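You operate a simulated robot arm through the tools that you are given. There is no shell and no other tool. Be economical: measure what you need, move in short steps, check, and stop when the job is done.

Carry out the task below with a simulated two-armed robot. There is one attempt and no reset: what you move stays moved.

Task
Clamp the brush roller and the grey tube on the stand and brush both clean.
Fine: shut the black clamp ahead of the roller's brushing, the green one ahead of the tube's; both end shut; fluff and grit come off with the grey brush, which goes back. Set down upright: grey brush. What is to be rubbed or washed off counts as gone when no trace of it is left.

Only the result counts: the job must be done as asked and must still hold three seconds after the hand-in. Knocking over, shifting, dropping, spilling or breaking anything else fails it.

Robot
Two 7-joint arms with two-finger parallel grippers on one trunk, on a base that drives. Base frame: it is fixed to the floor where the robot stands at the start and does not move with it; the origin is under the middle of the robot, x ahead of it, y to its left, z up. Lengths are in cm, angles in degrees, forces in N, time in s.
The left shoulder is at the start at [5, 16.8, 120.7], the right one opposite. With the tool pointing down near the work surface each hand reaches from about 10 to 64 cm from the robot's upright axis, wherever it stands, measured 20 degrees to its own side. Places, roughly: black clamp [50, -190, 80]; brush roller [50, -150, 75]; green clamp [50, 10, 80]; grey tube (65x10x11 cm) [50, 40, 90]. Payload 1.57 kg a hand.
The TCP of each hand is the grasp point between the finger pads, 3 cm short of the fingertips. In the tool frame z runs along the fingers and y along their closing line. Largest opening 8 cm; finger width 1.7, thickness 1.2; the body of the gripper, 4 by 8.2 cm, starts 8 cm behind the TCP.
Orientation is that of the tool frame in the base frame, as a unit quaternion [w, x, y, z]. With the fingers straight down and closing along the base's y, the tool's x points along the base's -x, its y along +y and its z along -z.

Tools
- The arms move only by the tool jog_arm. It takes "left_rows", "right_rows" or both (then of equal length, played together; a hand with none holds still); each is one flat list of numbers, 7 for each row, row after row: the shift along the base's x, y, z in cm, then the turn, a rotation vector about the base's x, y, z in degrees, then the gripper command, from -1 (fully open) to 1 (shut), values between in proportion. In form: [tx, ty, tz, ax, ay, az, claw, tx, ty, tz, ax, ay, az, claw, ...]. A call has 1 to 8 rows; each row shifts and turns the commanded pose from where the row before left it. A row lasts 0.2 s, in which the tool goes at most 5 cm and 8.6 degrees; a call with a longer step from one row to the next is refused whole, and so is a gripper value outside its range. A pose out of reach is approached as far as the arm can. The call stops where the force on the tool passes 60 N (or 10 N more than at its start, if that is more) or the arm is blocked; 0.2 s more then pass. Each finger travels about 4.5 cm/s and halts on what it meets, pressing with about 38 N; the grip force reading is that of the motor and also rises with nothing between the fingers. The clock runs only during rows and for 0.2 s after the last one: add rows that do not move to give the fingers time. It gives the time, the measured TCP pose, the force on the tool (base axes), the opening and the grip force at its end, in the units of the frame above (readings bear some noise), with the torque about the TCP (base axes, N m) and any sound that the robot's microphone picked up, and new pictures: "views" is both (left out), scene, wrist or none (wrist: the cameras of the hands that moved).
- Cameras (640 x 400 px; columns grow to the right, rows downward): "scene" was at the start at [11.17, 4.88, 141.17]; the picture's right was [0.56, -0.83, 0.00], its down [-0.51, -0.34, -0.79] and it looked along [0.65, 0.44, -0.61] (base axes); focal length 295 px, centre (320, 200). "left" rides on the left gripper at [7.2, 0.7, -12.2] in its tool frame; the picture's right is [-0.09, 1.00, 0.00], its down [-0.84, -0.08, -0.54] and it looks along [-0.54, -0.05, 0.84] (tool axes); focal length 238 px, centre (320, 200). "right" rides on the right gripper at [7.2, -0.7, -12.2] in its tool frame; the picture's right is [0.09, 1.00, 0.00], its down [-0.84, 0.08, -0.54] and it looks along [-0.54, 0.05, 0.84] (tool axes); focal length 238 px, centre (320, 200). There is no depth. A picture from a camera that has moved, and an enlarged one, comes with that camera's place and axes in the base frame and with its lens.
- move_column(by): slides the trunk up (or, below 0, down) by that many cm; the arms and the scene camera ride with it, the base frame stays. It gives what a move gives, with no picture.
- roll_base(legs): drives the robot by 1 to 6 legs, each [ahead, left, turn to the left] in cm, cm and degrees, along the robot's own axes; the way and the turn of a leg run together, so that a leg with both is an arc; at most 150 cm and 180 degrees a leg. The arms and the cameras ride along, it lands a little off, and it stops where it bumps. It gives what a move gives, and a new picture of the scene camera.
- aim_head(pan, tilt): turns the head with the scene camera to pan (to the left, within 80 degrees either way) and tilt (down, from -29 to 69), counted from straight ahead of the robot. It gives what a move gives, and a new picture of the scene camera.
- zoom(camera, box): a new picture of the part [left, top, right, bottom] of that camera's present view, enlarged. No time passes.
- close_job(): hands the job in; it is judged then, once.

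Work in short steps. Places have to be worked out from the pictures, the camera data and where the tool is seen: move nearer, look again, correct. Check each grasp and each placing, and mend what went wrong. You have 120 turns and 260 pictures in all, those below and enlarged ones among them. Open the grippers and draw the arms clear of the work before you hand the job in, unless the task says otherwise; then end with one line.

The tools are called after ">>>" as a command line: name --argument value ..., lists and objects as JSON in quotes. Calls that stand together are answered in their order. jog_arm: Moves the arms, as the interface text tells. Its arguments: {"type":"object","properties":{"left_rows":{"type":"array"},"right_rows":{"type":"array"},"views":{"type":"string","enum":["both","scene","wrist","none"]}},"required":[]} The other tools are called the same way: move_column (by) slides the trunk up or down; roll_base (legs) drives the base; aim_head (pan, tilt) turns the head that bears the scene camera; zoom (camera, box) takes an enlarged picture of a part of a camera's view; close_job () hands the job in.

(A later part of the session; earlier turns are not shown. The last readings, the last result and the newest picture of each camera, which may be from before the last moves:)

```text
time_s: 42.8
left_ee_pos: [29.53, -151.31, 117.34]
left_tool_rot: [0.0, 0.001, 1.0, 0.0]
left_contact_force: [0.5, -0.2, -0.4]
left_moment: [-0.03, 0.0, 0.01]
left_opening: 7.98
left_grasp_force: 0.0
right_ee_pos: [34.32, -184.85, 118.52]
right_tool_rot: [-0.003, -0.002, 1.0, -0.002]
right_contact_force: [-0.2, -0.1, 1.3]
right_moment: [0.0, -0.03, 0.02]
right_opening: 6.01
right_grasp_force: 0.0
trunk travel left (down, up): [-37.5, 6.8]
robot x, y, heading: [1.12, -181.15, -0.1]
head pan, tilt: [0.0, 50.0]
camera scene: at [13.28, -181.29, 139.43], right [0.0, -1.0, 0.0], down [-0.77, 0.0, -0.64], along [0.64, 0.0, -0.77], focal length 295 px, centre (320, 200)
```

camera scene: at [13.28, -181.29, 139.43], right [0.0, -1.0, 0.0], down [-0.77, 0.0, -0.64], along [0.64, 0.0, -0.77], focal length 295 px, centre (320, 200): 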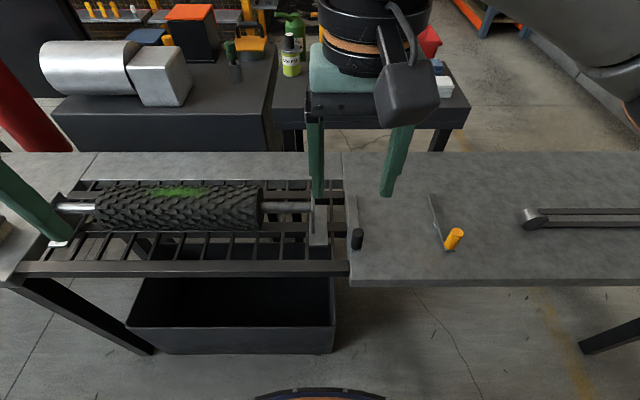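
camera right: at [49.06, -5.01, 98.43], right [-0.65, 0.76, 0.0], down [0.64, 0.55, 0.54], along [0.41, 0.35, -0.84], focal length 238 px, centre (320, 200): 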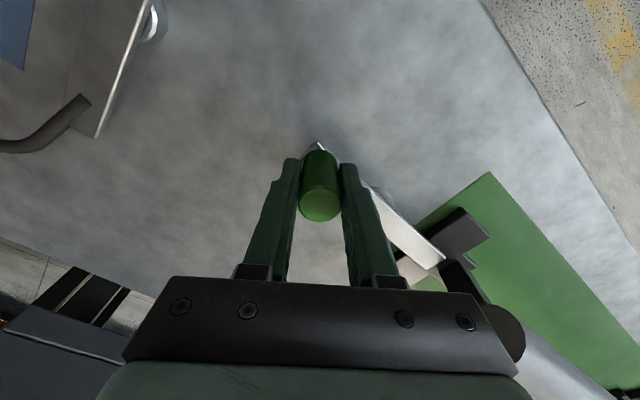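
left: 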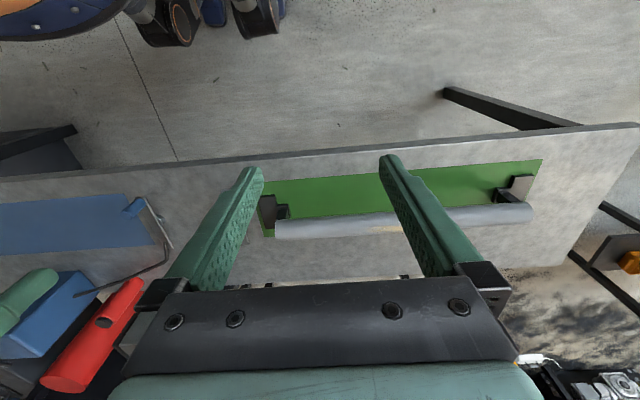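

>>> zoom --camera "scene" --box '[250, 160, 490, 290]'

>>> zoom --camera "right" --box '[220, 90, 460, 250]'

```text
2.67 times, centred on (370, 225) of scene
camera zoom: at [13.28, -181.29, 139.43], right [0.0, -1.0, 0.0], down [-0.77, 0.0, -0.64], along [0.64, 0.0, -0.77], focal length 786 px, centre (187, 133)
```

zoom: 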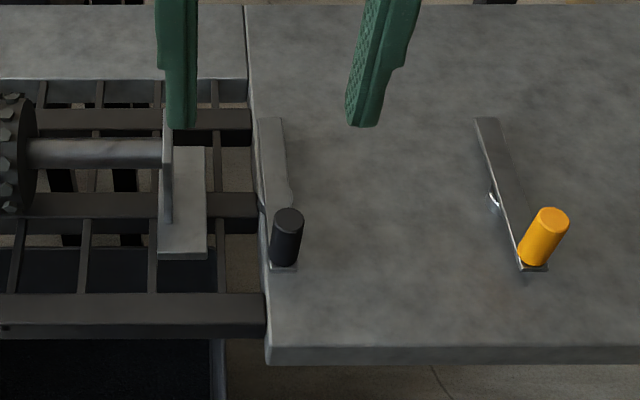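

```text
2.50 times, centred on (340, 170) of right
camera zoom: at [27.18, -185.39, 130.77], right [-0.1, 1.0, 0.0], down [0.84, 0.08, 0.54], along [0.54, 0.05, -0.84], focal length 596 px, centre (270, 275)
```

zoom: 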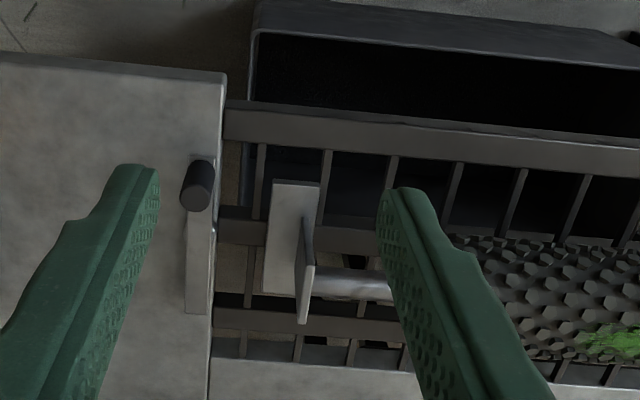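

Same design mirrored in place: black knob at about [48, -189.4], top 86.8, foot to its left. I bring the right hand above it with yaw -40.

>>> jog_arm --right_rows '[1.72, -0.56, -3, 0, 0, -5, -1, 1.72, -0.56, -3, 0, 0, -5, -1, 1.72, -0.56, -3, 0, 0, -5, -1, 1.72, -0.56, -3, 0, 0, -5, -1, 1.72, -0.56, -3, 0, 0, -5, -1, 1.72, -0.56, -3, 0, 0, -5, -1, 1.72, -0.56, -3, 0, 0, -5, -1, 1.72, -0.56, -3, 0, 0, -5, -1]' --views "wrist"

```text
time_s: 44.6
left_ee_pos: [29.71, -151.2, 117.46]
left_tool_rot: [0.0, 0.002, 1.0, -0.001]
left_contact_force: [0.1, -0.6, 0.3]
left_moment: [-0.01, -0.04, 0.0]
left_opening: 8.0
left_grasp_force: 0.0
right_ee_pos: [48.03, -189.14, 94.33]
right_tool_rot: [-0.002, 0.34, 0.94, 0.0]
right_contact_force: [-0.2, -0.4, -1.3]
right_moment: [0.04, 0.02, 0.01]
right_opening: 7.98
right_grasp_force: 0.0
trunk travel left (down, up): [-37.5, 6.8]
robot x, y, heading: [1.69, -181.41, 0.2]
head pan, tilt: [0.0, 50.0]
camera right: at [42.17, -184.99, 106.65], right [0.57, 0.82, 0.0], down [0.7, -0.48, 0.54], along [0.44, -0.31, -0.84], focal length 238 px, centre (320, 200)
```

right: 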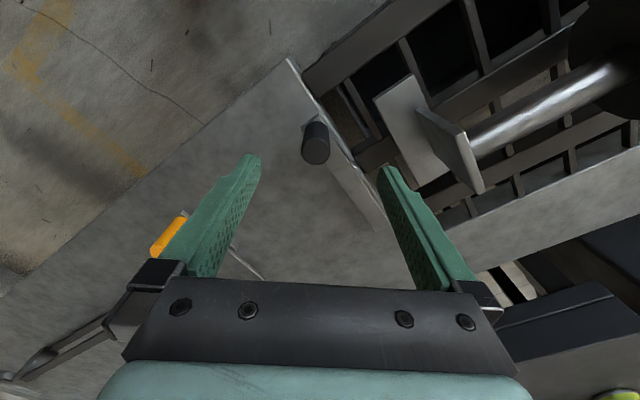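

Knob confirmed at [48.2, -189.7]. Lower to 86.1 and grip.

>>> jog_arm --right_rows '[0.1, -0.25, -2.2, 0, 0, 0, -1, 0, -0.25, -3, 0, 0, 0, -1, 0, 0, -3, 0, 0, 0, -1, 0, 0, 0, 0, 0, 0, 0.7, 0, 0, 0, 0, 0, 0, 0.7, 0, 0, 0, 0, 0, 0, 0.7, 0, 0, 0, 0, 0, 0, 0.7, 0, 0, 0, 0, 0, 0, 0.7]' --views "wrist"

```text
time_s: 46.4
left_ee_pos: [29.59, -151.24, 117.36]
left_tool_rot: [0.0, 0.001, 1.0, 0.0]
left_contact_force: [0.2, 0.0, 0.2]
left_moment: [-0.03, -0.04, -0.02]
left_opening: 8.0
left_grasp_force: 0.0
right_ee_pos: [48.15, -189.77, 86.11]
right_tool_rot: [-0.002, 0.34, 0.941, 0.0]
right_contact_force: [1.6, -0.5, -2.6]
right_moment: [0.39, -0.63, -0.03]
right_opening: 2.47
right_grasp_force: 30.0
trunk travel left (down, up): [-37.5, 6.8]
robot x, y, heading: [1.66, -181.44, -0.2]
head pan, tilt: [0.0, 50.0]
camera right: at [42.27, -185.62, 98.45], right [0.57, 0.82, 0.0], down [0.7, -0.48, 0.54], along [0.44, -0.31, -0.84], focal length 238 px, centre (320, 200)
```

right: 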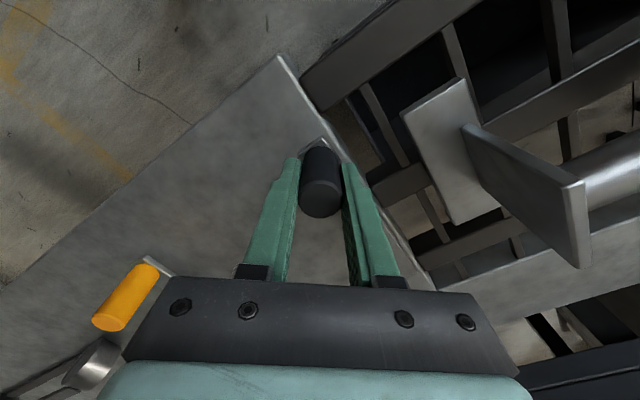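

Gripped. Swing it counterclockwise with radius 6.9.

>>> jog_arm --right_rows '[0.07, -0.96, 0, 0, 0, 8, 0.7, 0.2, -0.94, 0, 0, 0, 8, 0.7, 0.32, -0.91, 0, 0, 0, 8, 0.7, 0.46, -0.85, 0, 0, 0, 8, 0.7, 0.565, -0.78, 0, 0, 0, 8, 0.7, 0.67, -0.69, 0, 0, 0, 8, 0.7, 0.755, -0.59, 0, 0, 0, 8, 0.7, 0.83, -0.48, 0, 0, 0, 8, 0.7]' --views "none"

>>> jog_arm --right_rows '[0.89, -0.36, 0, 0, 0, 4, 0.7, 0.93, -0.23, 0, 0, 0, 4, 0.7, 0.96, -0.1, 0, 0, 0, 0, 0.7, 0.8, 0, 0, 0, 0, 0, 0.7]' --views "scene"

>>> zoom --camera "scene" --box '[250, 160, 490, 290]'

```text
time_s: 48.2
left_ee_pos: [29.74, -151.08, 117.23]
left_tool_rot: [-0.002, 0.001, 1.0, -0.001]
left_contact_force: [0.0, 0.2, 0.7]
left_moment: [-0.01, 0.04, 0.01]
left_opening: 8.0
left_grasp_force: 0.1
right_ee_pos: [52.17, -195.58, 86.14]
right_tool_rot: [-0.003, -0.213, 0.977, 0.0]
right_contact_force: [7.6, 15.9, -7.9]
right_moment: [0.44, 1.29, 0.01]
right_opening: 2.47
right_grasp_force: 36.1
trunk travel left (down, up): [-37.5, 6.8]
robot x, y, heading: [1.36, -181.35, -0.3]
head pan, tilt: [0.0, 50.0]
```

```text
time_s: 49.2
left_ee_pos: [29.19, -151.1, 117.44]
left_tool_rot: [0.002, 0.002, 1.0, -0.001]
left_contact_force: [0.0, 0.6, 0.2]
left_moment: [-0.01, 0.02, -0.01]
left_opening: 8.0
left_grasp_force: 0.1
right_ee_pos: [54.77, -196.44, 86.22]
right_tool_rot: [-0.011, -0.282, 0.959, 0.0]
right_contact_force: [-45.4, 10.6, -2.2]
right_moment: [-0.95, -0.99, 0.67]
right_opening: 2.45
right_grasp_force: 36.4
trunk travel left (down, up): [-37.5, 6.8]
robot x, y, heading: [1.39, -181.42, -0.4]
head pan, tilt: [0.0, 50.0]
camera scene: at [12.77, -181.18, 139.48], right [0.0, -1.0, 0.0], down [-0.76, 0.0, -0.65], along [0.65, 0.0, -0.76], focal length 295 px, centre (320, 200)
```

scene: 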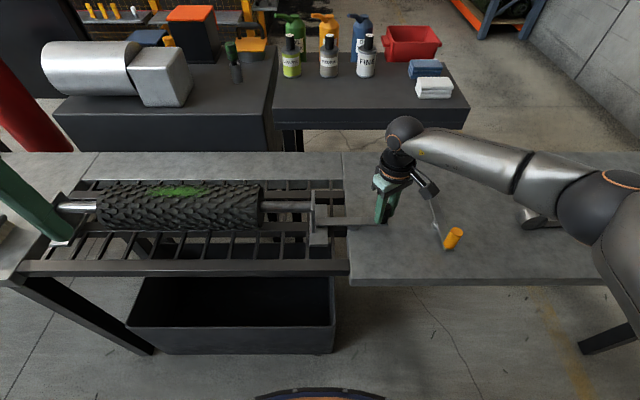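

```text
2.67 times, centred on (370, 225) of scene
camera zoom: at [12.77, -181.18, 139.48], right [0.0, -1.0, 0.0], down [-0.76, 0.0, -0.65], along [0.65, 0.0, -0.76], focal length 786 px, centre (187, 133)
```

zoom: 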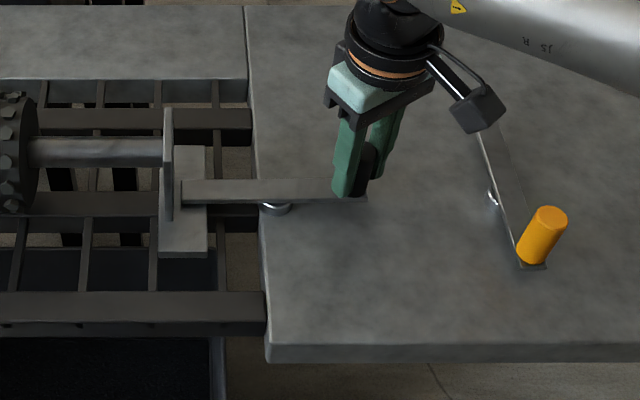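

The stop is reached (45 N) with the bar across the roller's foot. Release and withdraw upward.

>>> jog_arm --right_rows '[-0.7, 0, 0, 0, 0, 0, 0.7, 0, 0, 0, 0, 0, 0, -0.2, 0, 0, 0, 0, 0, 0, -0.2, 0, 0, 3, 0, 0, 0, -0.2, 0, 0, 4.5, 0, 0, 0, -0.5, -2, 1, 4, 0, 0, -6, -0.5, -3, 1, 3, 0, 0, -6, -0.5, -3, 1, 3, 0, 0, -6, -0.5]' --views "none"

>>> jog_arm --right_rows '[-3, 2, 3, 0, 0, -6, -0.5, -3, 2, 3, 0, 0, -6, -0.5, -3, 2, 3, 0, 0, 0, -0.5, -2, 2, 2, 0, 0, 0, -0.5, -2, 2, 2, 0, 0, 0, -0.5]' --views "scene"

>>> zoom --camera "scene" --box '[250, 160, 490, 290]'

```text
time_s: 51.0
left_ee_pos: [29.5, -151.38, 117.47]
left_tool_rot: [0.0, 0.001, 1.0, 0.0]
left_contact_force: [-0.9, -0.1, 0.3]
left_moment: [0.02, 0.0, 0.03]
left_opening: 7.98
left_grasp_force: 0.0
right_ee_pos: [46.83, -193.85, 103.85]
right_tool_rot: [-0.001, -0.123, 0.992, -0.003]
right_contact_force: [0.0, 0.2, -0.5]
right_moment: [0.0, -0.01, -0.03]
right_opening: 5.98
right_grasp_force: 0.1
trunk travel left (down, up): [-37.5, 6.8]
robot x, y, heading: [1.23, -181.45, -0.2]
head pan, tilt: [0.0, 50.0]
```

```text
time_s: 52.2
left_ee_pos: [29.47, -151.11, 117.32]
left_tool_rot: [0.0, 0.0, 1.0, 0.001]
left_contact_force: [-0.6, 0.9, 0.2]
left_moment: [-0.03, 0.0, 0.03]
left_opening: 7.99
left_grasp_force: 0.1
right_ee_pos: [33.75, -183.47, 116.83]
right_tool_rot: [-0.003, -0.02, 1.0, -0.001]
right_contact_force: [-0.2, -0.7, -0.5]
right_moment: [-0.05, -0.01, 0.0]
right_opening: 6.03
right_grasp_force: 0.0
trunk travel left (down, up): [-37.5, 6.8]
robot x, y, heading: [1.66, -181.22, 0.1]
head pan, tilt: [0.0, 50.0]
camera scene: at [13.23, -181.21, 139.43], right [0.0, -1.0, 0.0], down [-0.77, 0.0, -0.64], along [0.64, 0.0, -0.77], focal length 295 px, centre (320, 200)
```

scene: 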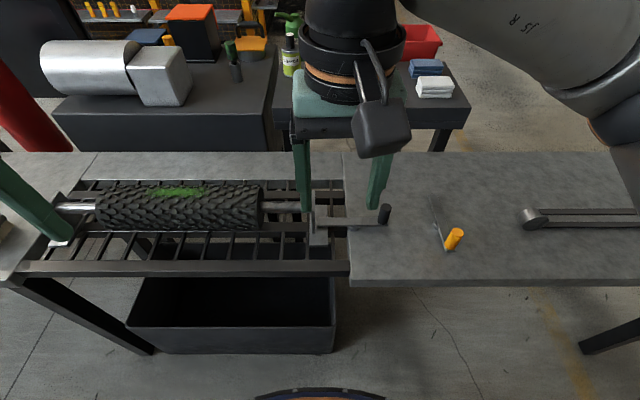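

```text
2.67 times, centred on (370, 225) of scene
camera zoom: at [13.23, -181.21, 139.43], right [0.0, -1.0, 0.0], down [-0.77, 0.0, -0.64], along [0.64, 0.0, -0.77], focal length 786 px, centre (187, 133)
```

zoom: 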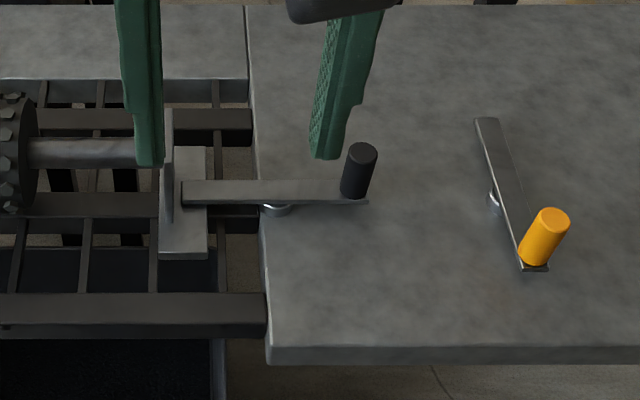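

Black clamp is shut and holds. I park the right hand further right and drive back left so the left hand faces the grey brush.

>>> jog_arm --right_rows '[-1, -4, 0.5, 0, 0, 0, -0.5, -1, -4, 0.5, 0, 0, 0, -0.5, -1, -4, 0.5, 0, 0, 0, -0.5, -1, -4, 0.5, 0, 0, 0, -0.5, -1, -4, 0.5, 0, 0, 0, -0.5]' --views "none"

>>> roll_base --legs '[[0, 54, 0]]'

>>> aim_head --pan 15 --tilt 52

>>> zoom --camera "left" --box '[220, 100, 420, 230]'

```text
time_s: 53.4
left_ee_pos: [29.55, -151.35, 117.49]
left_tool_rot: [-0.001, 0.001, 1.0, 0.0]
left_contact_force: [0.2, 0.1, 0.5]
left_moment: [0.02, -0.01, 0.04]
left_opening: 7.98
left_grasp_force: 0.0
right_ee_pos: [28.8, -203.84, 119.24]
right_tool_rot: [-0.002, -0.021, 1.0, -0.002]
right_contact_force: [0.3, 0.1, 0.0]
right_moment: [-0.02, -0.02, 0.03]
right_opening: 6.0
right_grasp_force: 0.2
trunk travel left (down, up): [-37.5, 6.8]
robot x, y, heading: [1.58, -181.42, -0.1]
head pan, tilt: [0.0, 50.0]
```

```text
time_s: 58.6
left_ee_pos: [29.89, -96.67, 117.4]
left_tool_rot: [-0.001, 0.005, 1.0, -0.001]
left_contact_force: [0.3, -0.6, -0.4]
left_moment: [-0.03, -0.01, -0.01]
left_opening: 7.98
left_grasp_force: 0.2
right_ee_pos: [29.0, -149.22, 119.37]
right_tool_rot: [-0.003, -0.018, 1.0, -0.002]
right_contact_force: [-1.0, -0.5, -0.9]
right_moment: [0.04, -0.02, 0.0]
right_opening: 5.99
right_grasp_force: 0.0
trunk travel left (down, up): [-37.5, 6.8]
robot x, y, heading: [1.69, -126.7, -0.6]
head pan, tilt: [0.0, 50.0]
camera scene: at [13.51, -126.7, 139.42], right [-0.01, -1.0, 0.0], down [-0.77, 0.0, -0.64], along [0.64, 0.0, -0.77], focal length 295 px, centre (320, 200)
```

scene: 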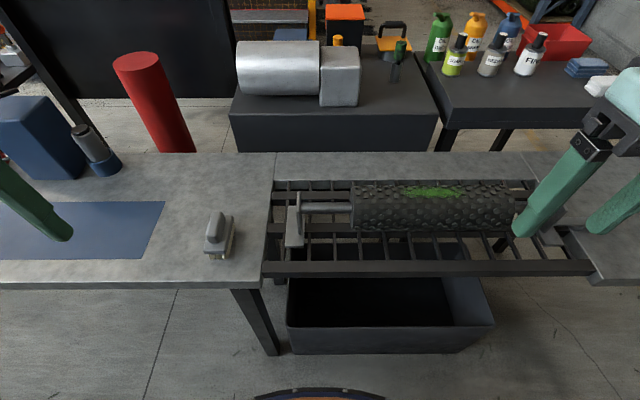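

```text
time_s: 59.4
left_ee_pos: [30.05, -96.73, 117.41]
left_tool_rot: [0.0, 0.003, 1.0, 0.0]
left_contact_force: [0.4, -0.2, -1.0]
left_moment: [0.02, 0.03, -0.06]
left_opening: 8.01
left_grasp_force: 0.1
right_ee_pos: [29.1, -149.2, 119.18]
right_tool_rot: [-0.003, -0.018, 1.0, -0.003]
right_contact_force: [0.6, -0.7, -0.8]
right_moment: [0.0, 0.01, 0.0]
right_opening: 5.98
right_grasp_force: 0.1
trunk travel left (down, up): [-37.5, 6.8]
robot x, y, heading: [2.19, -126.53, -0.4]
head pan, tilt: [15.0, 52.0]
camera scene: at [13.08, -124.77, 139.16], right [0.25, -0.97, 0.0], down [-0.76, -0.2, -0.62], along [0.6, 0.16, -0.79], focal length 295 px, centre (320, 200)
```

scene: 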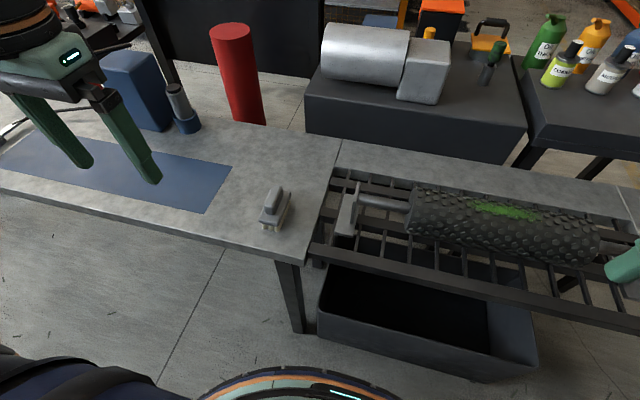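

```text
3.08 times, centred on (320, 165) of left
camera zoom: at [22.7, -96.06, 129.58], right [0.1, 1.0, 0.0], down [0.84, -0.08, 0.54], along [0.54, -0.05, -0.84], focal length 733 px, centre (320, 308)
```

zoom: 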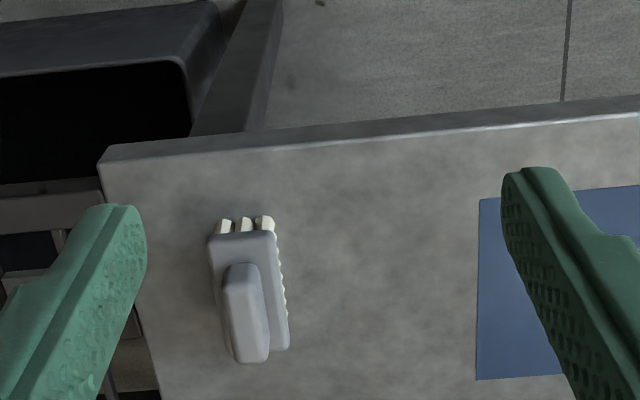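

Brush handle lies along x, at about [50, -103.7, 86]. I bring the left hand above it and look.

>>> jog_arm --left_rows '[3.5, -1.2, -2.5, 0, 0, 0, -1, 3.5, -1.2, -2.5, 0, 0, 0, -1, 3.5, -1.2, -2.5, 0, 0, 0, -1, 3.5, -1.2, -2.5, 0, 0, 0, -1, 3.5, -1.2, -2.5, 0, 0, 0, -1, 2, -1, -3, 0, 0, 0, -1]' --views "wrist"

>>> zoom --camera "left" --box '[240, 100, 400, 220]'

```text
time_s: 60.8
left_ee_pos: [49.7, -103.83, 101.88]
left_tool_rot: [0.0, 0.005, 1.0, -0.001]
left_contact_force: [1.0, -0.1, 0.8]
left_moment: [0.0, 0.02, 0.01]
left_opening: 8.0
left_grasp_force: 0.0
right_ee_pos: [29.06, -149.04, 119.31]
right_tool_rot: [-0.003, -0.018, 1.0, -0.001]
right_contact_force: [0.0, 0.3, -1.0]
right_moment: [-0.01, 0.03, -0.02]
right_opening: 6.0
right_grasp_force: 0.0
trunk travel left (down, up): [-37.5, 6.8]
robot x, y, heading: [1.51, -126.5, -0.3]
head pan, tilt: [15.0, 52.0]
camera left: at [42.43, -103.21, 114.09], right [0.1, 1.0, 0.0], down [0.84, -0.08, 0.54], along [0.54, -0.05, -0.84], focal length 238 px, centre (320, 200)
```

left: 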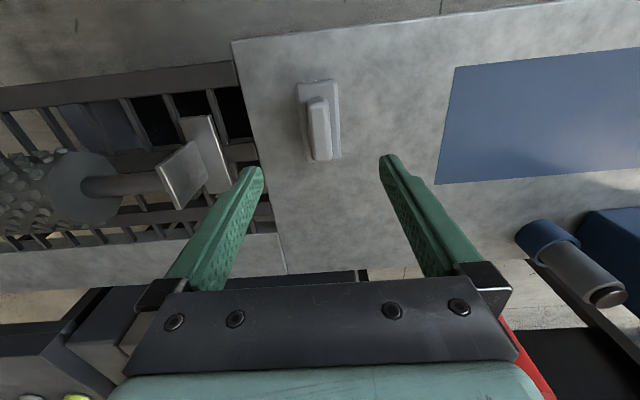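

```text
3.33 times, centred on (320, 160) of left
camera zoom: at [42.43, -103.21, 114.09], right [0.1, 1.0, 0.0], down [0.84, -0.08, 0.54], along [0.54, -0.05, -0.84], focal length 794 px, centre (320, 333)
```

zoom: 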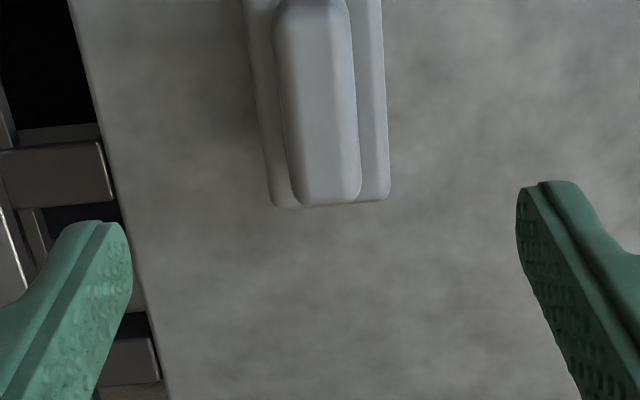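

Handle centre about [50.7, -104.2], aligned with x. I lower to 88 and check height from the scene camera too.

>>> jog_arm --left_rows '[0.4, -0.1, -4.5, 0, 0, 0, -1, 0.4, -0.2, -4.5, 0, 0, 0, -1, 0.2, -0.1, -4, 0, 0, 0, -1]' --views "both"

>>> zoom --camera "scene" --box '[200, 130, 360, 250]'

```text
time_s: 61.6
left_ee_pos: [48.51, -102.79, 90.96]
left_tool_rot: [0.001, 0.002, 1.0, 0.0]
left_contact_force: [0.5, -0.5, 0.3]
left_moment: [0.0, 0.04, 0.03]
left_opening: 7.98
left_grasp_force: 0.0
left hand out of reach, approached as far as the arm can: row 2, 3
right_ee_pos: [29.05, -149.18, 119.35]
right_tool_rot: [-0.002, -0.018, 1.0, -0.002]
right_contact_force: [0.4, 0.0, 0.7]
right_moment: [0.02, 0.01, 0.01]
right_opening: 6.0
right_grasp_force: 0.1
trunk travel left (down, up): [-37.5, 6.8]
robot x, y, heading: [2.16, -126.8, -0.4]
head pan, tilt: [15.0, 52.0]
camera scene: at [13.09, -124.75, 139.16], right [0.25, -0.97, 0.0], down [-0.76, -0.2, -0.62], along [0.6, 0.16, -0.79], focal length 295 px, centre (320, 200)
camera left: at [41.26, -102.14, 103.06], right [0.1, 1.0, 0.0], down [0.84, -0.08, 0.54], along [0.54, -0.05, -0.84], focal length 238 px, centre (320, 200)
```

scene: 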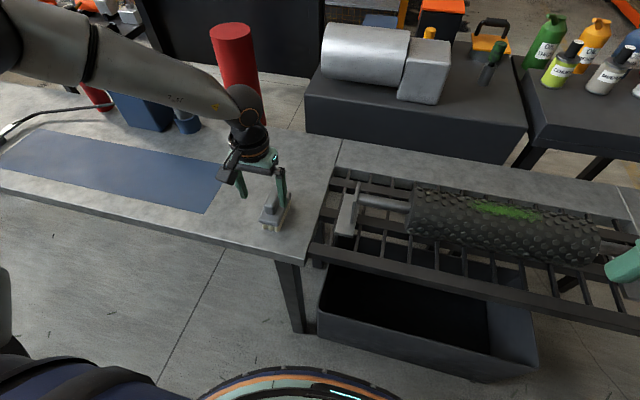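
left: 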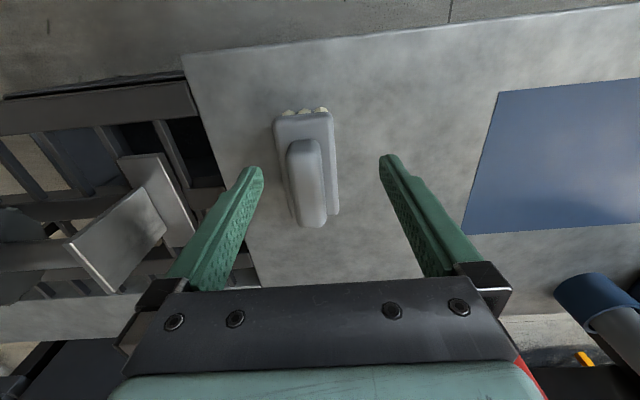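

```text
3.33 times, centred on (280, 190) of scene
camera zoom: at [13.09, -124.75, 139.16], right [0.25, -0.97, 0.0], down [-0.76, -0.2, -0.62], along [0.6, 0.16, -0.79], focal length 982 px, centre (453, 233)
```

zoom: 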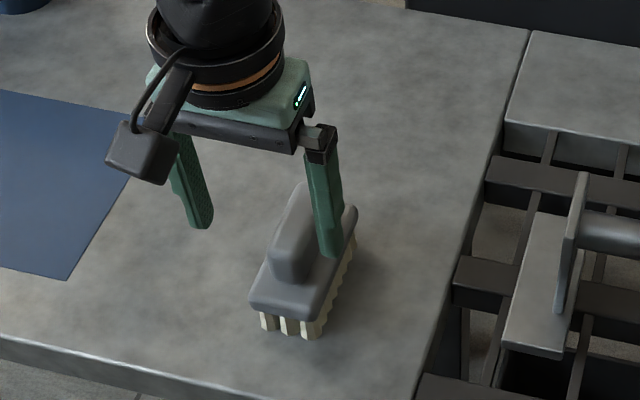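

Out of reach there; I raise the hand, lower the trunk 15 cm and drive 5 cm closer.

>>> jog_arm --left_rows '[0, 0, 4.5, 0, 0, 0, -1, 0, 0, 4.5, 0, 0, 0, -1, 0, 0, 4.5, 0, 0, 0, -1, 0, 0, 4.5, 0, 0, 0, -1]' --views "none"

>>> move_column --by -12

>>> roll_base --legs '[[5, 0, 0]]'

```text
time_s: 62.6
left_ee_pos: [48.6, -102.64, 108.97]
left_tool_rot: [0.0, 0.004, 1.0, 0.001]
left_contact_force: [0.8, -0.8, 0.9]
left_moment: [0.02, 0.01, 0.0]
left_opening: 8.0
left_grasp_force: 0.1
right_ee_pos: [29.05, -149.18, 119.45]
right_tool_rot: [-0.003, -0.017, 1.0, -0.002]
right_contact_force: [-0.3, 0.4, 0.3]
right_moment: [0.0, 0.01, -0.03]
right_opening: 6.0
right_grasp_force: 0.1
trunk travel left (down, up): [-37.5, 6.8]
robot x, y, heading: [1.78, -126.94, -0.4]
head pan, tilt: [15.0, 52.0]
```

```text
time_s: 64.1
left_ee_pos: [48.61, -102.63, 97.04]
left_tool_rot: [0.0, 0.003, 1.0, 0.0]
left_contact_force: [-0.3, 0.4, 0.5]
left_moment: [-0.02, -0.04, -0.01]
left_opening: 8.0
left_grasp_force: 0.1
right_ee_pos: [29.11, -149.17, 107.29]
right_tool_rot: [-0.003, -0.018, 1.0, -0.001]
right_contact_force: [0.0, 0.4, -0.6]
right_moment: [0.03, -0.02, -0.01]
right_opening: 5.99
right_grasp_force: 0.0
trunk travel left (down, up): [-25.5, 18.8]
robot x, y, heading: [1.74, -126.79, -0.2]
head pan, tilt: [15.0, 52.0]
```

```text
time_s: 65.0
left_ee_pos: [53.64, -102.62, 96.95]
left_tool_rot: [0.001, 0.003, 1.0, 0.0]
left_contact_force: [0.0, 0.0, -0.4]
left_moment: [0.01, 0.0, 0.0]
left_opening: 7.98
left_grasp_force: 0.0
right_ee_pos: [34.19, -149.21, 107.37]
right_tool_rot: [-0.003, -0.018, 1.0, -0.002]
right_contact_force: [0.0, -0.3, -0.3]
right_moment: [0.03, 0.07, 0.01]
right_opening: 6.01
right_grasp_force: 0.2
trunk travel left (down, up): [-25.5, 18.8]
robot x, y, heading: [6.8, -126.72, -0.4]
head pan, tilt: [15.0, 52.0]
camera scene: at [18.17, -124.79, 127.15], right [0.25, -0.97, 0.0], down [-0.76, -0.2, -0.61], along [0.59, 0.16, -0.79], focal length 295 px, centre (320, 200)
```

scene: 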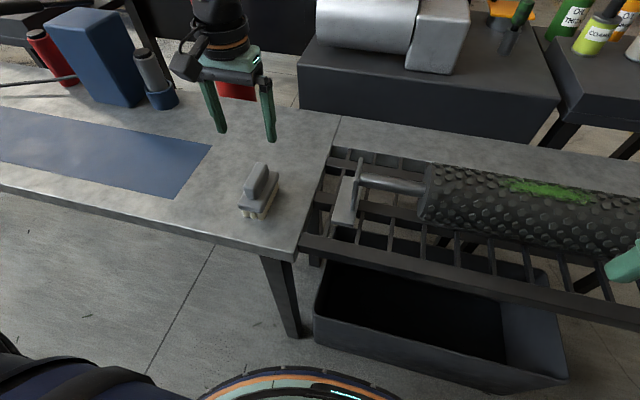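

Triangulated handle top: [51, -104.2, 84.7]. I move over it and down to 84.8.

>>> jog_arm --left_rows '[-1.3, -0.8, -2, 0, 0, 0, -1, -1.3, -0.8, -2, 0, 0, 0, -1, 0, 0, -4, 0, 0, 0, -1, 0, 0, -2, 0, 0, 0, -1, 0, 0, -2, 0, 0, 0, -1]' --views "both"

>>> zoom --camera "scene" --box '[180, 110, 340, 230]'

```text
time_s: 66.2
left_ee_pos: [50.91, -104.19, 84.87]
left_tool_rot: [0.001, 0.002, 1.0, 0.0]
left_contact_force: [-0.5, 0.2, -0.4]
left_moment: [0.02, -0.03, 0.04]
left_opening: 8.0
left_grasp_force: 0.0
right_ee_pos: [34.12, -149.11, 107.32]
right_tool_rot: [-0.003, -0.019, 1.0, -0.002]
right_contact_force: [-0.3, 0.8, 0.0]
right_moment: [-0.03, 0.0, -0.04]
right_opening: 5.99
right_grasp_force: 0.1
trunk travel left (down, up): [-25.5, 18.8]
robot x, y, heading: [6.83, -126.59, -0.2]
head pan, tilt: [15.0, 52.0]
camera scene: at [18.12, -124.78, 127.16], right [0.25, -0.97, 0.0], down [-0.76, -0.2, -0.62], along [0.6, 0.16, -0.79], focal length 295 px, centre (320, 200)
camera left: at [43.75, -103.52, 97.02], right [0.1, 1.0, 0.0], down [0.84, -0.08, 0.54], along [0.54, -0.05, -0.84], focal length 238 px, centre (320, 200)
```

scene: 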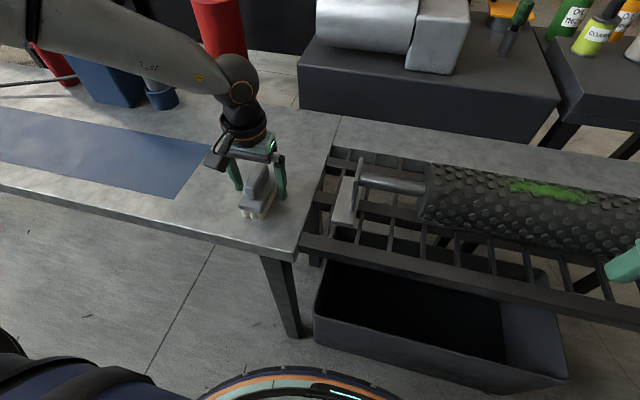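
left: 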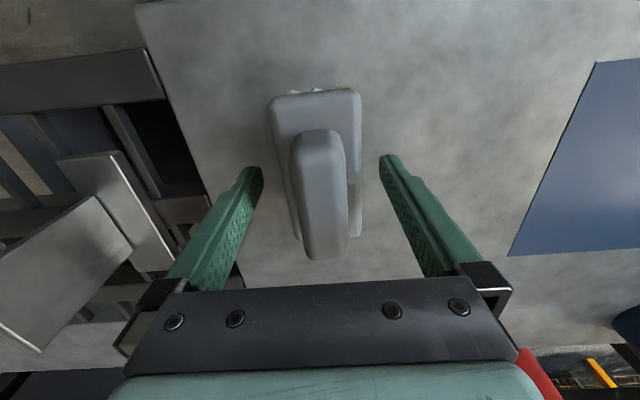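

```text
3.33 times, centred on (260, 170) of scene
camera zoom: at [18.12, -124.78, 127.16], right [0.25, -0.97, 0.0], down [-0.76, -0.2, -0.62], along [0.6, 0.16, -0.79], focal length 982 px, centre (520, 300)
```

zoom: 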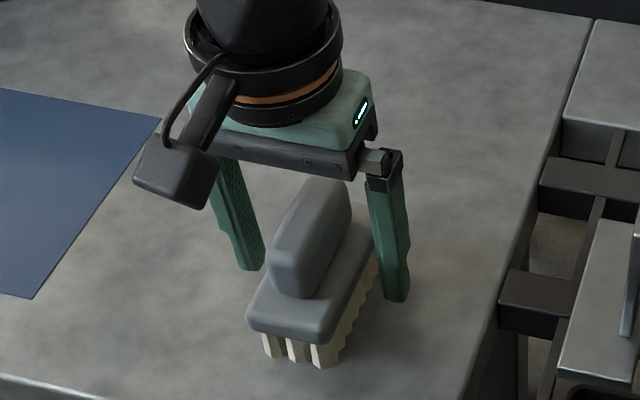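

Fingers straddle the handle well. Close.

>>> jog_arm --left_rows '[0, 0, -0.3, 0, 0, 0, 0, 0, 0, 0, 0, 0, 0, 1, 0, 0, 0, 0, 0, 0, 1, 0, 0, 0, 0, 0, 0, 1, 0, 0, 0, 0, 0, 0, 1, 0, 0, 0, 0, 0, 0, 1]' --views "wrist"

```text
time_s: 67.7
left_ee_pos: [50.93, -104.27, 84.58]
left_tool_rot: [0.0, 0.003, 1.0, 0.0]
left_contact_force: [0.6, 0.2, -1.0]
left_moment: [-0.02, -0.05, -0.03]
left_opening: 4.89
left_grasp_force: 38.5
right_ee_pos: [34.13, -149.24, 107.45]
right_tool_rot: [-0.002, -0.018, 1.0, -0.002]
right_contact_force: [-0.4, 0.0, 0.7]
right_moment: [-0.04, 0.01, -0.02]
right_opening: 6.01
right_grasp_force: 0.0
trunk travel left (down, up): [-25.5, 18.8]
robot x, y, heading: [6.88, -126.43, -0.2]
head pan, tilt: [15.0, 52.0]
camera left: at [43.74, -103.54, 96.77], right [0.1, 1.0, 0.0], down [0.84, -0.08, 0.54], along [0.54, -0.05, -0.84], focal length 238 px, centre (320, 200)
```

left: 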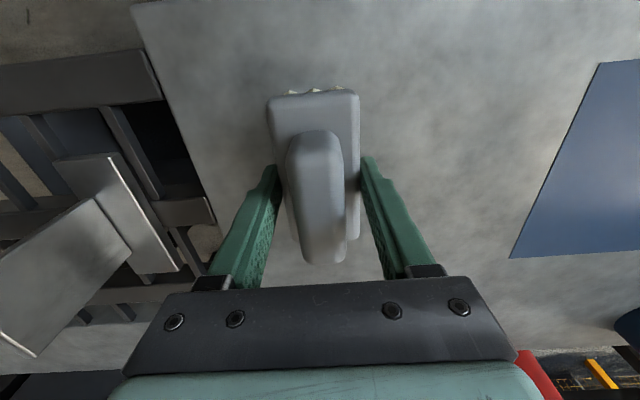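

The tips caught the body's sides (4.9 cm) only at their ends. I open, go 1.1 cm lower for a deeper grip on the body and close again.

>>> jog_arm --left_rows '[0, 0, 0, 0, 0, 0, -0.6, 0, 0, 0, 0, 0, 0, -0.6, 0, 0, -1.1, 0, 0, 0, -0.6, 0, 0, 0, 0, 0, 0, 1, 0, 0, 0, 0, 0, 0, 1, 0, 0, 0, 0, 0, 0, 1, 0, 0, 0, 0, 0, 0, 1]' --views "both"

>>> zoom --camera "scene" --box '[180, 110, 340, 230]'

```text
time_s: 69.2
left_ee_pos: [51.0, -104.16, 83.45]
left_tool_rot: [0.0, 0.003, 1.0, -0.001]
left_contact_force: [0.7, 0.0, 0.0]
left_moment: [-0.02, -0.05, -0.01]
left_opening: 4.96
left_grasp_force: 38.1
right_ee_pos: [34.17, -149.23, 107.37]
right_tool_rot: [-0.003, -0.019, 1.0, -0.002]
right_contact_force: [0.4, 0.4, 0.8]
right_moment: [-0.01, -0.02, 0.0]
right_opening: 6.01
right_grasp_force: 0.1
trunk travel left (down, up): [-25.5, 18.8]
robot x, y, heading: [6.87, -126.45, -0.5]
head pan, tilt: [15.0, 52.0]
camera scene: at [18.11, -124.79, 127.16], right [0.25, -0.97, 0.0], down [-0.76, -0.2, -0.62], along [0.6, 0.16, -0.79], focal length 295 px, centre (320, 200)
camera left: at [43.72, -103.49, 95.65], right [0.1, 1.0, 0.0], down [0.84, -0.08, 0.54], along [0.54, -0.05, -0.84], focal length 238 px, centre (320, 200)
```

scene: 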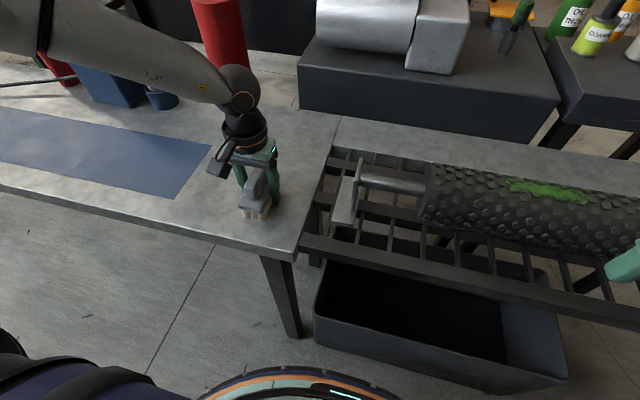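
left: 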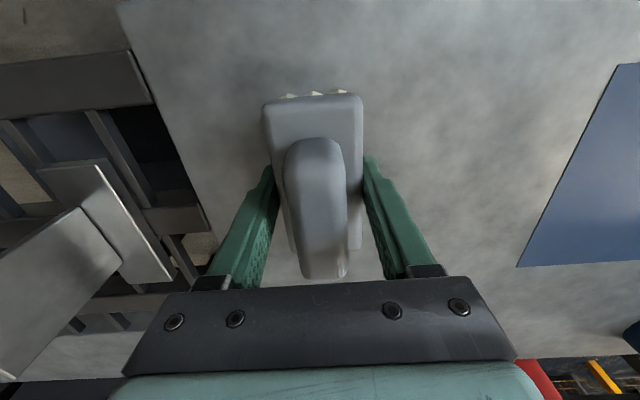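

```text
3.33 times, centred on (260, 170) of scene
camera zoom: at [18.11, -124.79, 127.16], right [0.25, -0.97, 0.0], down [-0.76, -0.2, -0.62], along [0.6, 0.16, -0.79], focal length 982 px, centre (520, 300)
```

zoom: 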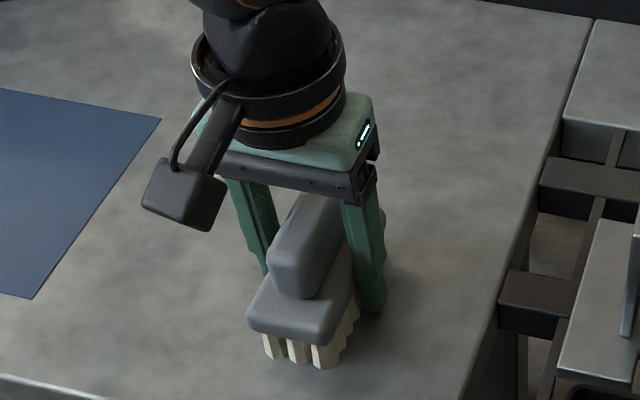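

Solid grip on the body (tool z 83.45 when the brush stands). I lift it and check that it comes along.

>>> jog_arm --left_rows '[0, 0, 2, 0, 0, 0, 1, 0, 0, 3, 0, 0, 0, 1, 0, 0, 4, 0, 0, 0, 1, -1, 0, 4, 0, 0, 0, 1, -2, 0, 4, 0, 0, 0, 1, -2, 0, 4, 0, 0, 0, 1]' --views "both"

```text
time_s: 70.7
left_ee_pos: [45.99, -104.22, 104.35]
left_tool_rot: [-0.001, 0.004, 1.0, 0.001]
left_contact_force: [-0.1, -0.1, -1.9]
left_moment: [-0.02, -0.01, 0.03]
left_opening: 4.95
left_grasp_force: 37.9
right_ee_pos: [34.17, -149.32, 107.35]
right_tool_rot: [-0.003, -0.018, 1.0, -0.002]
right_contact_force: [-0.2, 0.9, 0.4]
right_moment: [-0.01, 0.01, -0.01]
right_opening: 5.99
right_grasp_force: 0.1
trunk travel left (down, up): [-25.5, 18.8]
robot x, y, heading: [6.89, -126.95, -0.4]
head pan, tilt: [15.0, 52.0]
camera scene: at [18.07, -124.79, 127.16], right [0.25, -0.97, 0.0], down [-0.76, -0.2, -0.62], along [0.6, 0.16, -0.79], focal length 295 px, centre (320, 200)
camera left: at [38.67, -103.5, 116.52], right [0.1, 1.0, 0.0], down [0.84, -0.08, 0.54], along [0.54, -0.05, -0.84], focal length 238 px, centre (320, 200)
```

scene: 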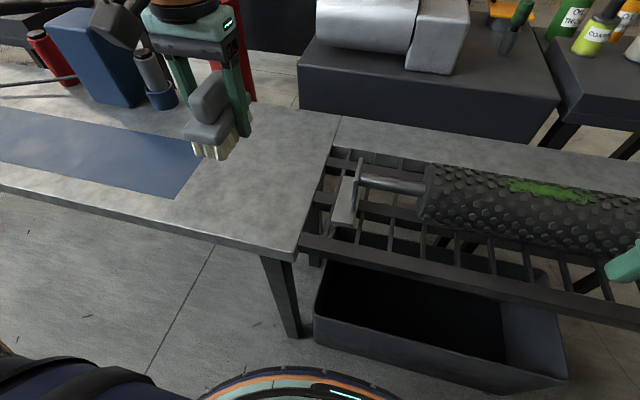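
left: 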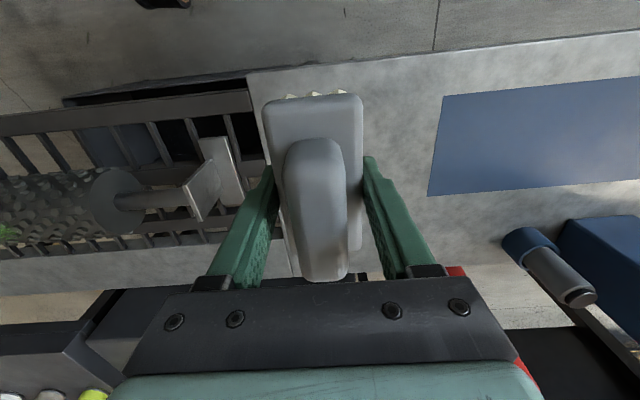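

Brush is held firmly. Drive right so the left hand faces the roller's fluff (about [55, -151, 92]).

>>> roll_base --legs '[[0, -40, 0]]'

>>> zoom --camera "scene" --box '[160, 100, 480, 300]'

>>> zoom --camera "left" --box '[0, 0, 640, 400]'

```text
time_s: 74.7
left_ee_pos: [45.82, -144.05, 104.3]
left_tool_rot: [0.0, 0.004, 1.0, 0.0]
left_contact_force: [-0.2, 0.3, -1.7]
left_moment: [-0.01, 0.01, -0.01]
left_opening: 4.95
left_grasp_force: 38.0
right_ee_pos: [33.74, -189.11, 107.34]
right_tool_rot: [-0.003, -0.017, 1.0, -0.002]
right_contact_force: [0.3, 0.1, 0.2]
right_moment: [0.02, 0.01, 0.03]
right_opening: 5.99
right_grasp_force: 0.0
trunk travel left (down, up): [-25.5, 18.8]
robot x, y, heading: [6.27, -166.22, -0.4]
head pan, tilt: [15.0, 52.0]
camera scene: at [17.82, -164.53, 127.16], right [0.25, -0.97, 0.0], down [-0.76, -0.2, -0.62], along [0.6, 0.15, -0.79], focal length 295 px, centre (320, 200)
```

scene: 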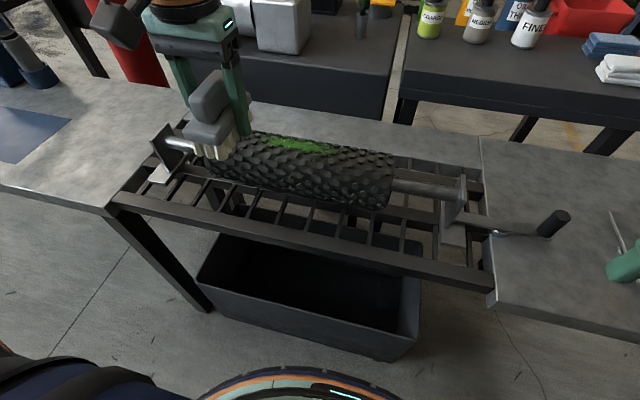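

```text
2.00 times, centred on (320, 200) of scene
camera zoom: at [17.82, -164.53, 127.16], right [0.25, -0.97, 0.0], down [-0.76, -0.2, -0.62], along [0.6, 0.15, -0.79], focal length 589 px, centre (320, 200)
```

zoom: 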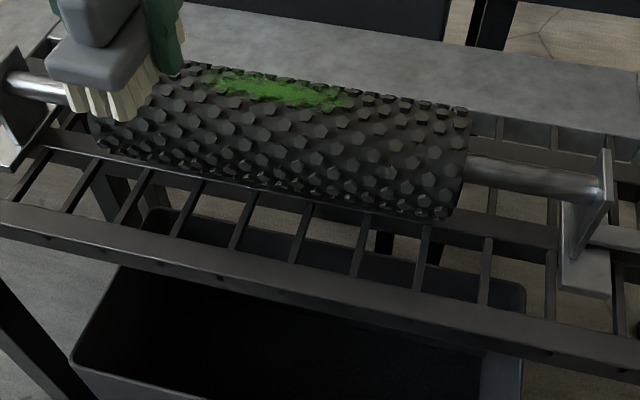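

```text
1.00 times, centred on (320, 200) of left (not enlarged: the box is as wide or as high as the picture)
camera zoom: at [38.54, -143.31, 116.46], right [0.1, 0.99, 0.0], down [0.84, -0.09, 0.54], along [0.54, -0.05, -0.84], focal length 238 px, centre (320, 200)
```

zoom: 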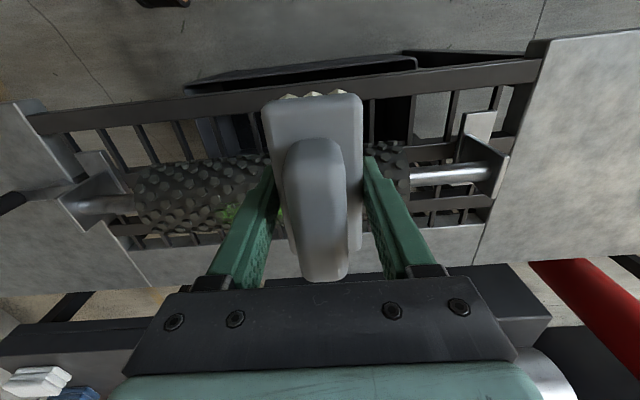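

Triangulating from three views: roller axis near x 54.7, z 87.5, top about 92.5; fluff on top from y -145 to -158. I move the brush above the left end of the fluff.

>>> jog_arm --left_rows '[3, -1, 0, 0, 0, 0, 1, 3, -1, 0, 0, 0, 0, 1, 3, -1, -2, 0, 0, 0, 1, 0, 0, -2, 0, 0, 0, 1, 0, 0, -1.5, 0, 0, 0, 1]' --views "scene"

>>> zoom --camera "scene" --box '[160, 80, 400, 230]'

```text
time_s: 75.9
left_ee_pos: [54.63, -147.17, 98.74]
left_tool_rot: [0.0, 0.005, 1.0, 0.0]
left_contact_force: [0.2, -0.5, -1.1]
left_moment: [0.01, -0.02, -0.01]
left_opening: 4.92
left_grasp_force: 37.8
right_ee_pos: [33.76, -188.93, 107.3]
right_tool_rot: [-0.002, -0.017, 1.0, -0.002]
right_contact_force: [0.6, -0.2, -0.2]
right_moment: [0.0, 0.0, 0.03]
right_opening: 6.04
right_grasp_force: 0.1
trunk travel left (down, up): [-25.5, 18.8]
robot x, y, heading: [6.75, -166.24, -0.4]
head pan, tilt: [15.0, 52.0]
camera scene: at [17.83, -164.52, 127.16], right [0.25, -0.97, 0.0], down [-0.76, -0.2, -0.62], along [0.6, 0.15, -0.79], focal length 295 px, centre (320, 200)
```

scene: 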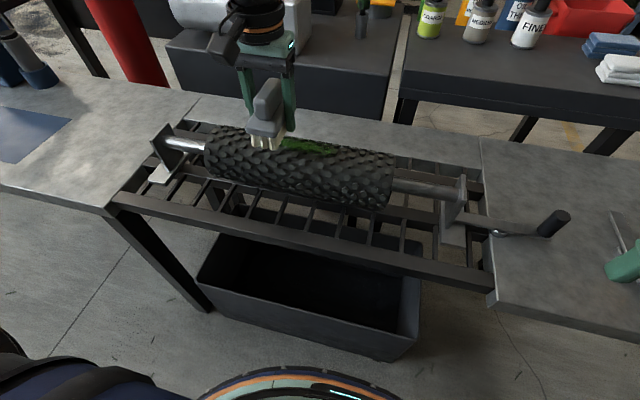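

```text
2.67 times, centred on (280, 155) of scene
camera zoom: at [17.83, -164.52, 127.16], right [0.25, -0.97, 0.0], down [-0.76, -0.2, -0.62], along [0.6, 0.15, -0.79], focal length 786 px, centre (427, 320)
```

zoom: 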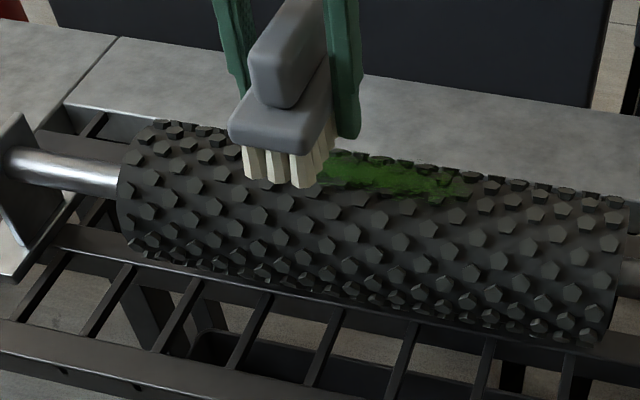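

Brush hangs over the left end of the fluff. Lower in small steps until contact.

>>> jog_arm --left_rows '[0, 0, -0.4, 0, 0, 0, 1, 0, 0, -0.4, 0, 0, 0, 1, 0, 0, -0.4, 0, 0, 0, 1]' --views "none"

>>> jog_arm --left_rows '[0, 0, -0.4, 0, 0, 0, 1, 0, 0, -0.4, 0, 0, 0, 1]' --views "none"

>>> jog_arm --left_rows '[0, 0, -0.4, 0, 0, 0, 1, 0, 0, 0, 0, 0, 0, 1]' --views "none"

```text
time_s: 76.7
left_ee_pos: [54.84, -146.87, 97.6]
left_tool_rot: [0.0, 0.004, 1.0, 0.0]
left_contact_force: [-0.4, -0.7, -1.5]
left_moment: [0.02, -0.01, 0.01]
left_opening: 4.95
left_grasp_force: 38.1
right_ee_pos: [33.69, -188.91, 107.26]
right_tool_rot: [-0.003, -0.016, 1.0, -0.001]
right_contact_force: [-0.4, 0.2, 0.9]
right_moment: [0.0, -0.04, 0.01]
right_opening: 6.0
right_grasp_force: 0.1
trunk travel left (down, up): [-25.5, 18.8]
robot x, y, heading: [6.28, -166.81, -0.4]
head pan, tilt: [15.0, 52.0]
```

```text
time_s: 77.3
left_ee_pos: [54.75, -146.89, 96.84]
left_tool_rot: [0.0, 0.004, 1.0, 0.0]
left_contact_force: [-1.1, -0.3, -1.5]
left_moment: [0.0, 0.01, 0.01]
left_opening: 4.96
left_grasp_force: 38.3
right_ee_pos: [33.81, -188.97, 107.42]
right_tool_rot: [-0.002, -0.016, 1.0, -0.002]
right_contact_force: [0.5, 0.3, 0.2]
right_moment: [0.01, 0.02, 0.0]
right_opening: 6.0
right_grasp_force: 0.1
trunk travel left (down, up): [-25.5, 18.8]
robot x, y, heading: [6.53, -166.45, -0.6]
head pan, tilt: [15.0, 52.0]
```

```text
time_s: 77.9
left_ee_pos: [54.87, -146.93, 96.36]
left_tool_rot: [0.001, 0.005, 1.0, -0.001]
left_contact_force: [0.3, -0.2, -1.5]
left_moment: [0.0, -0.01, 0.0]
left_opening: 4.96
left_grasp_force: 37.9
right_ee_pos: [33.81, -189.05, 107.2]
right_tool_rot: [-0.003, -0.017, 1.0, -0.001]
right_contact_force: [0.5, 0.4, 0.4]
right_moment: [0.01, 0.02, 0.01]
right_opening: 5.99
right_grasp_force: 0.0
trunk travel left (down, up): [-25.5, 18.8]
robot x, y, heading: [6.81, -166.59, -0.3]
head pan, tilt: [15.0, 52.0]
```

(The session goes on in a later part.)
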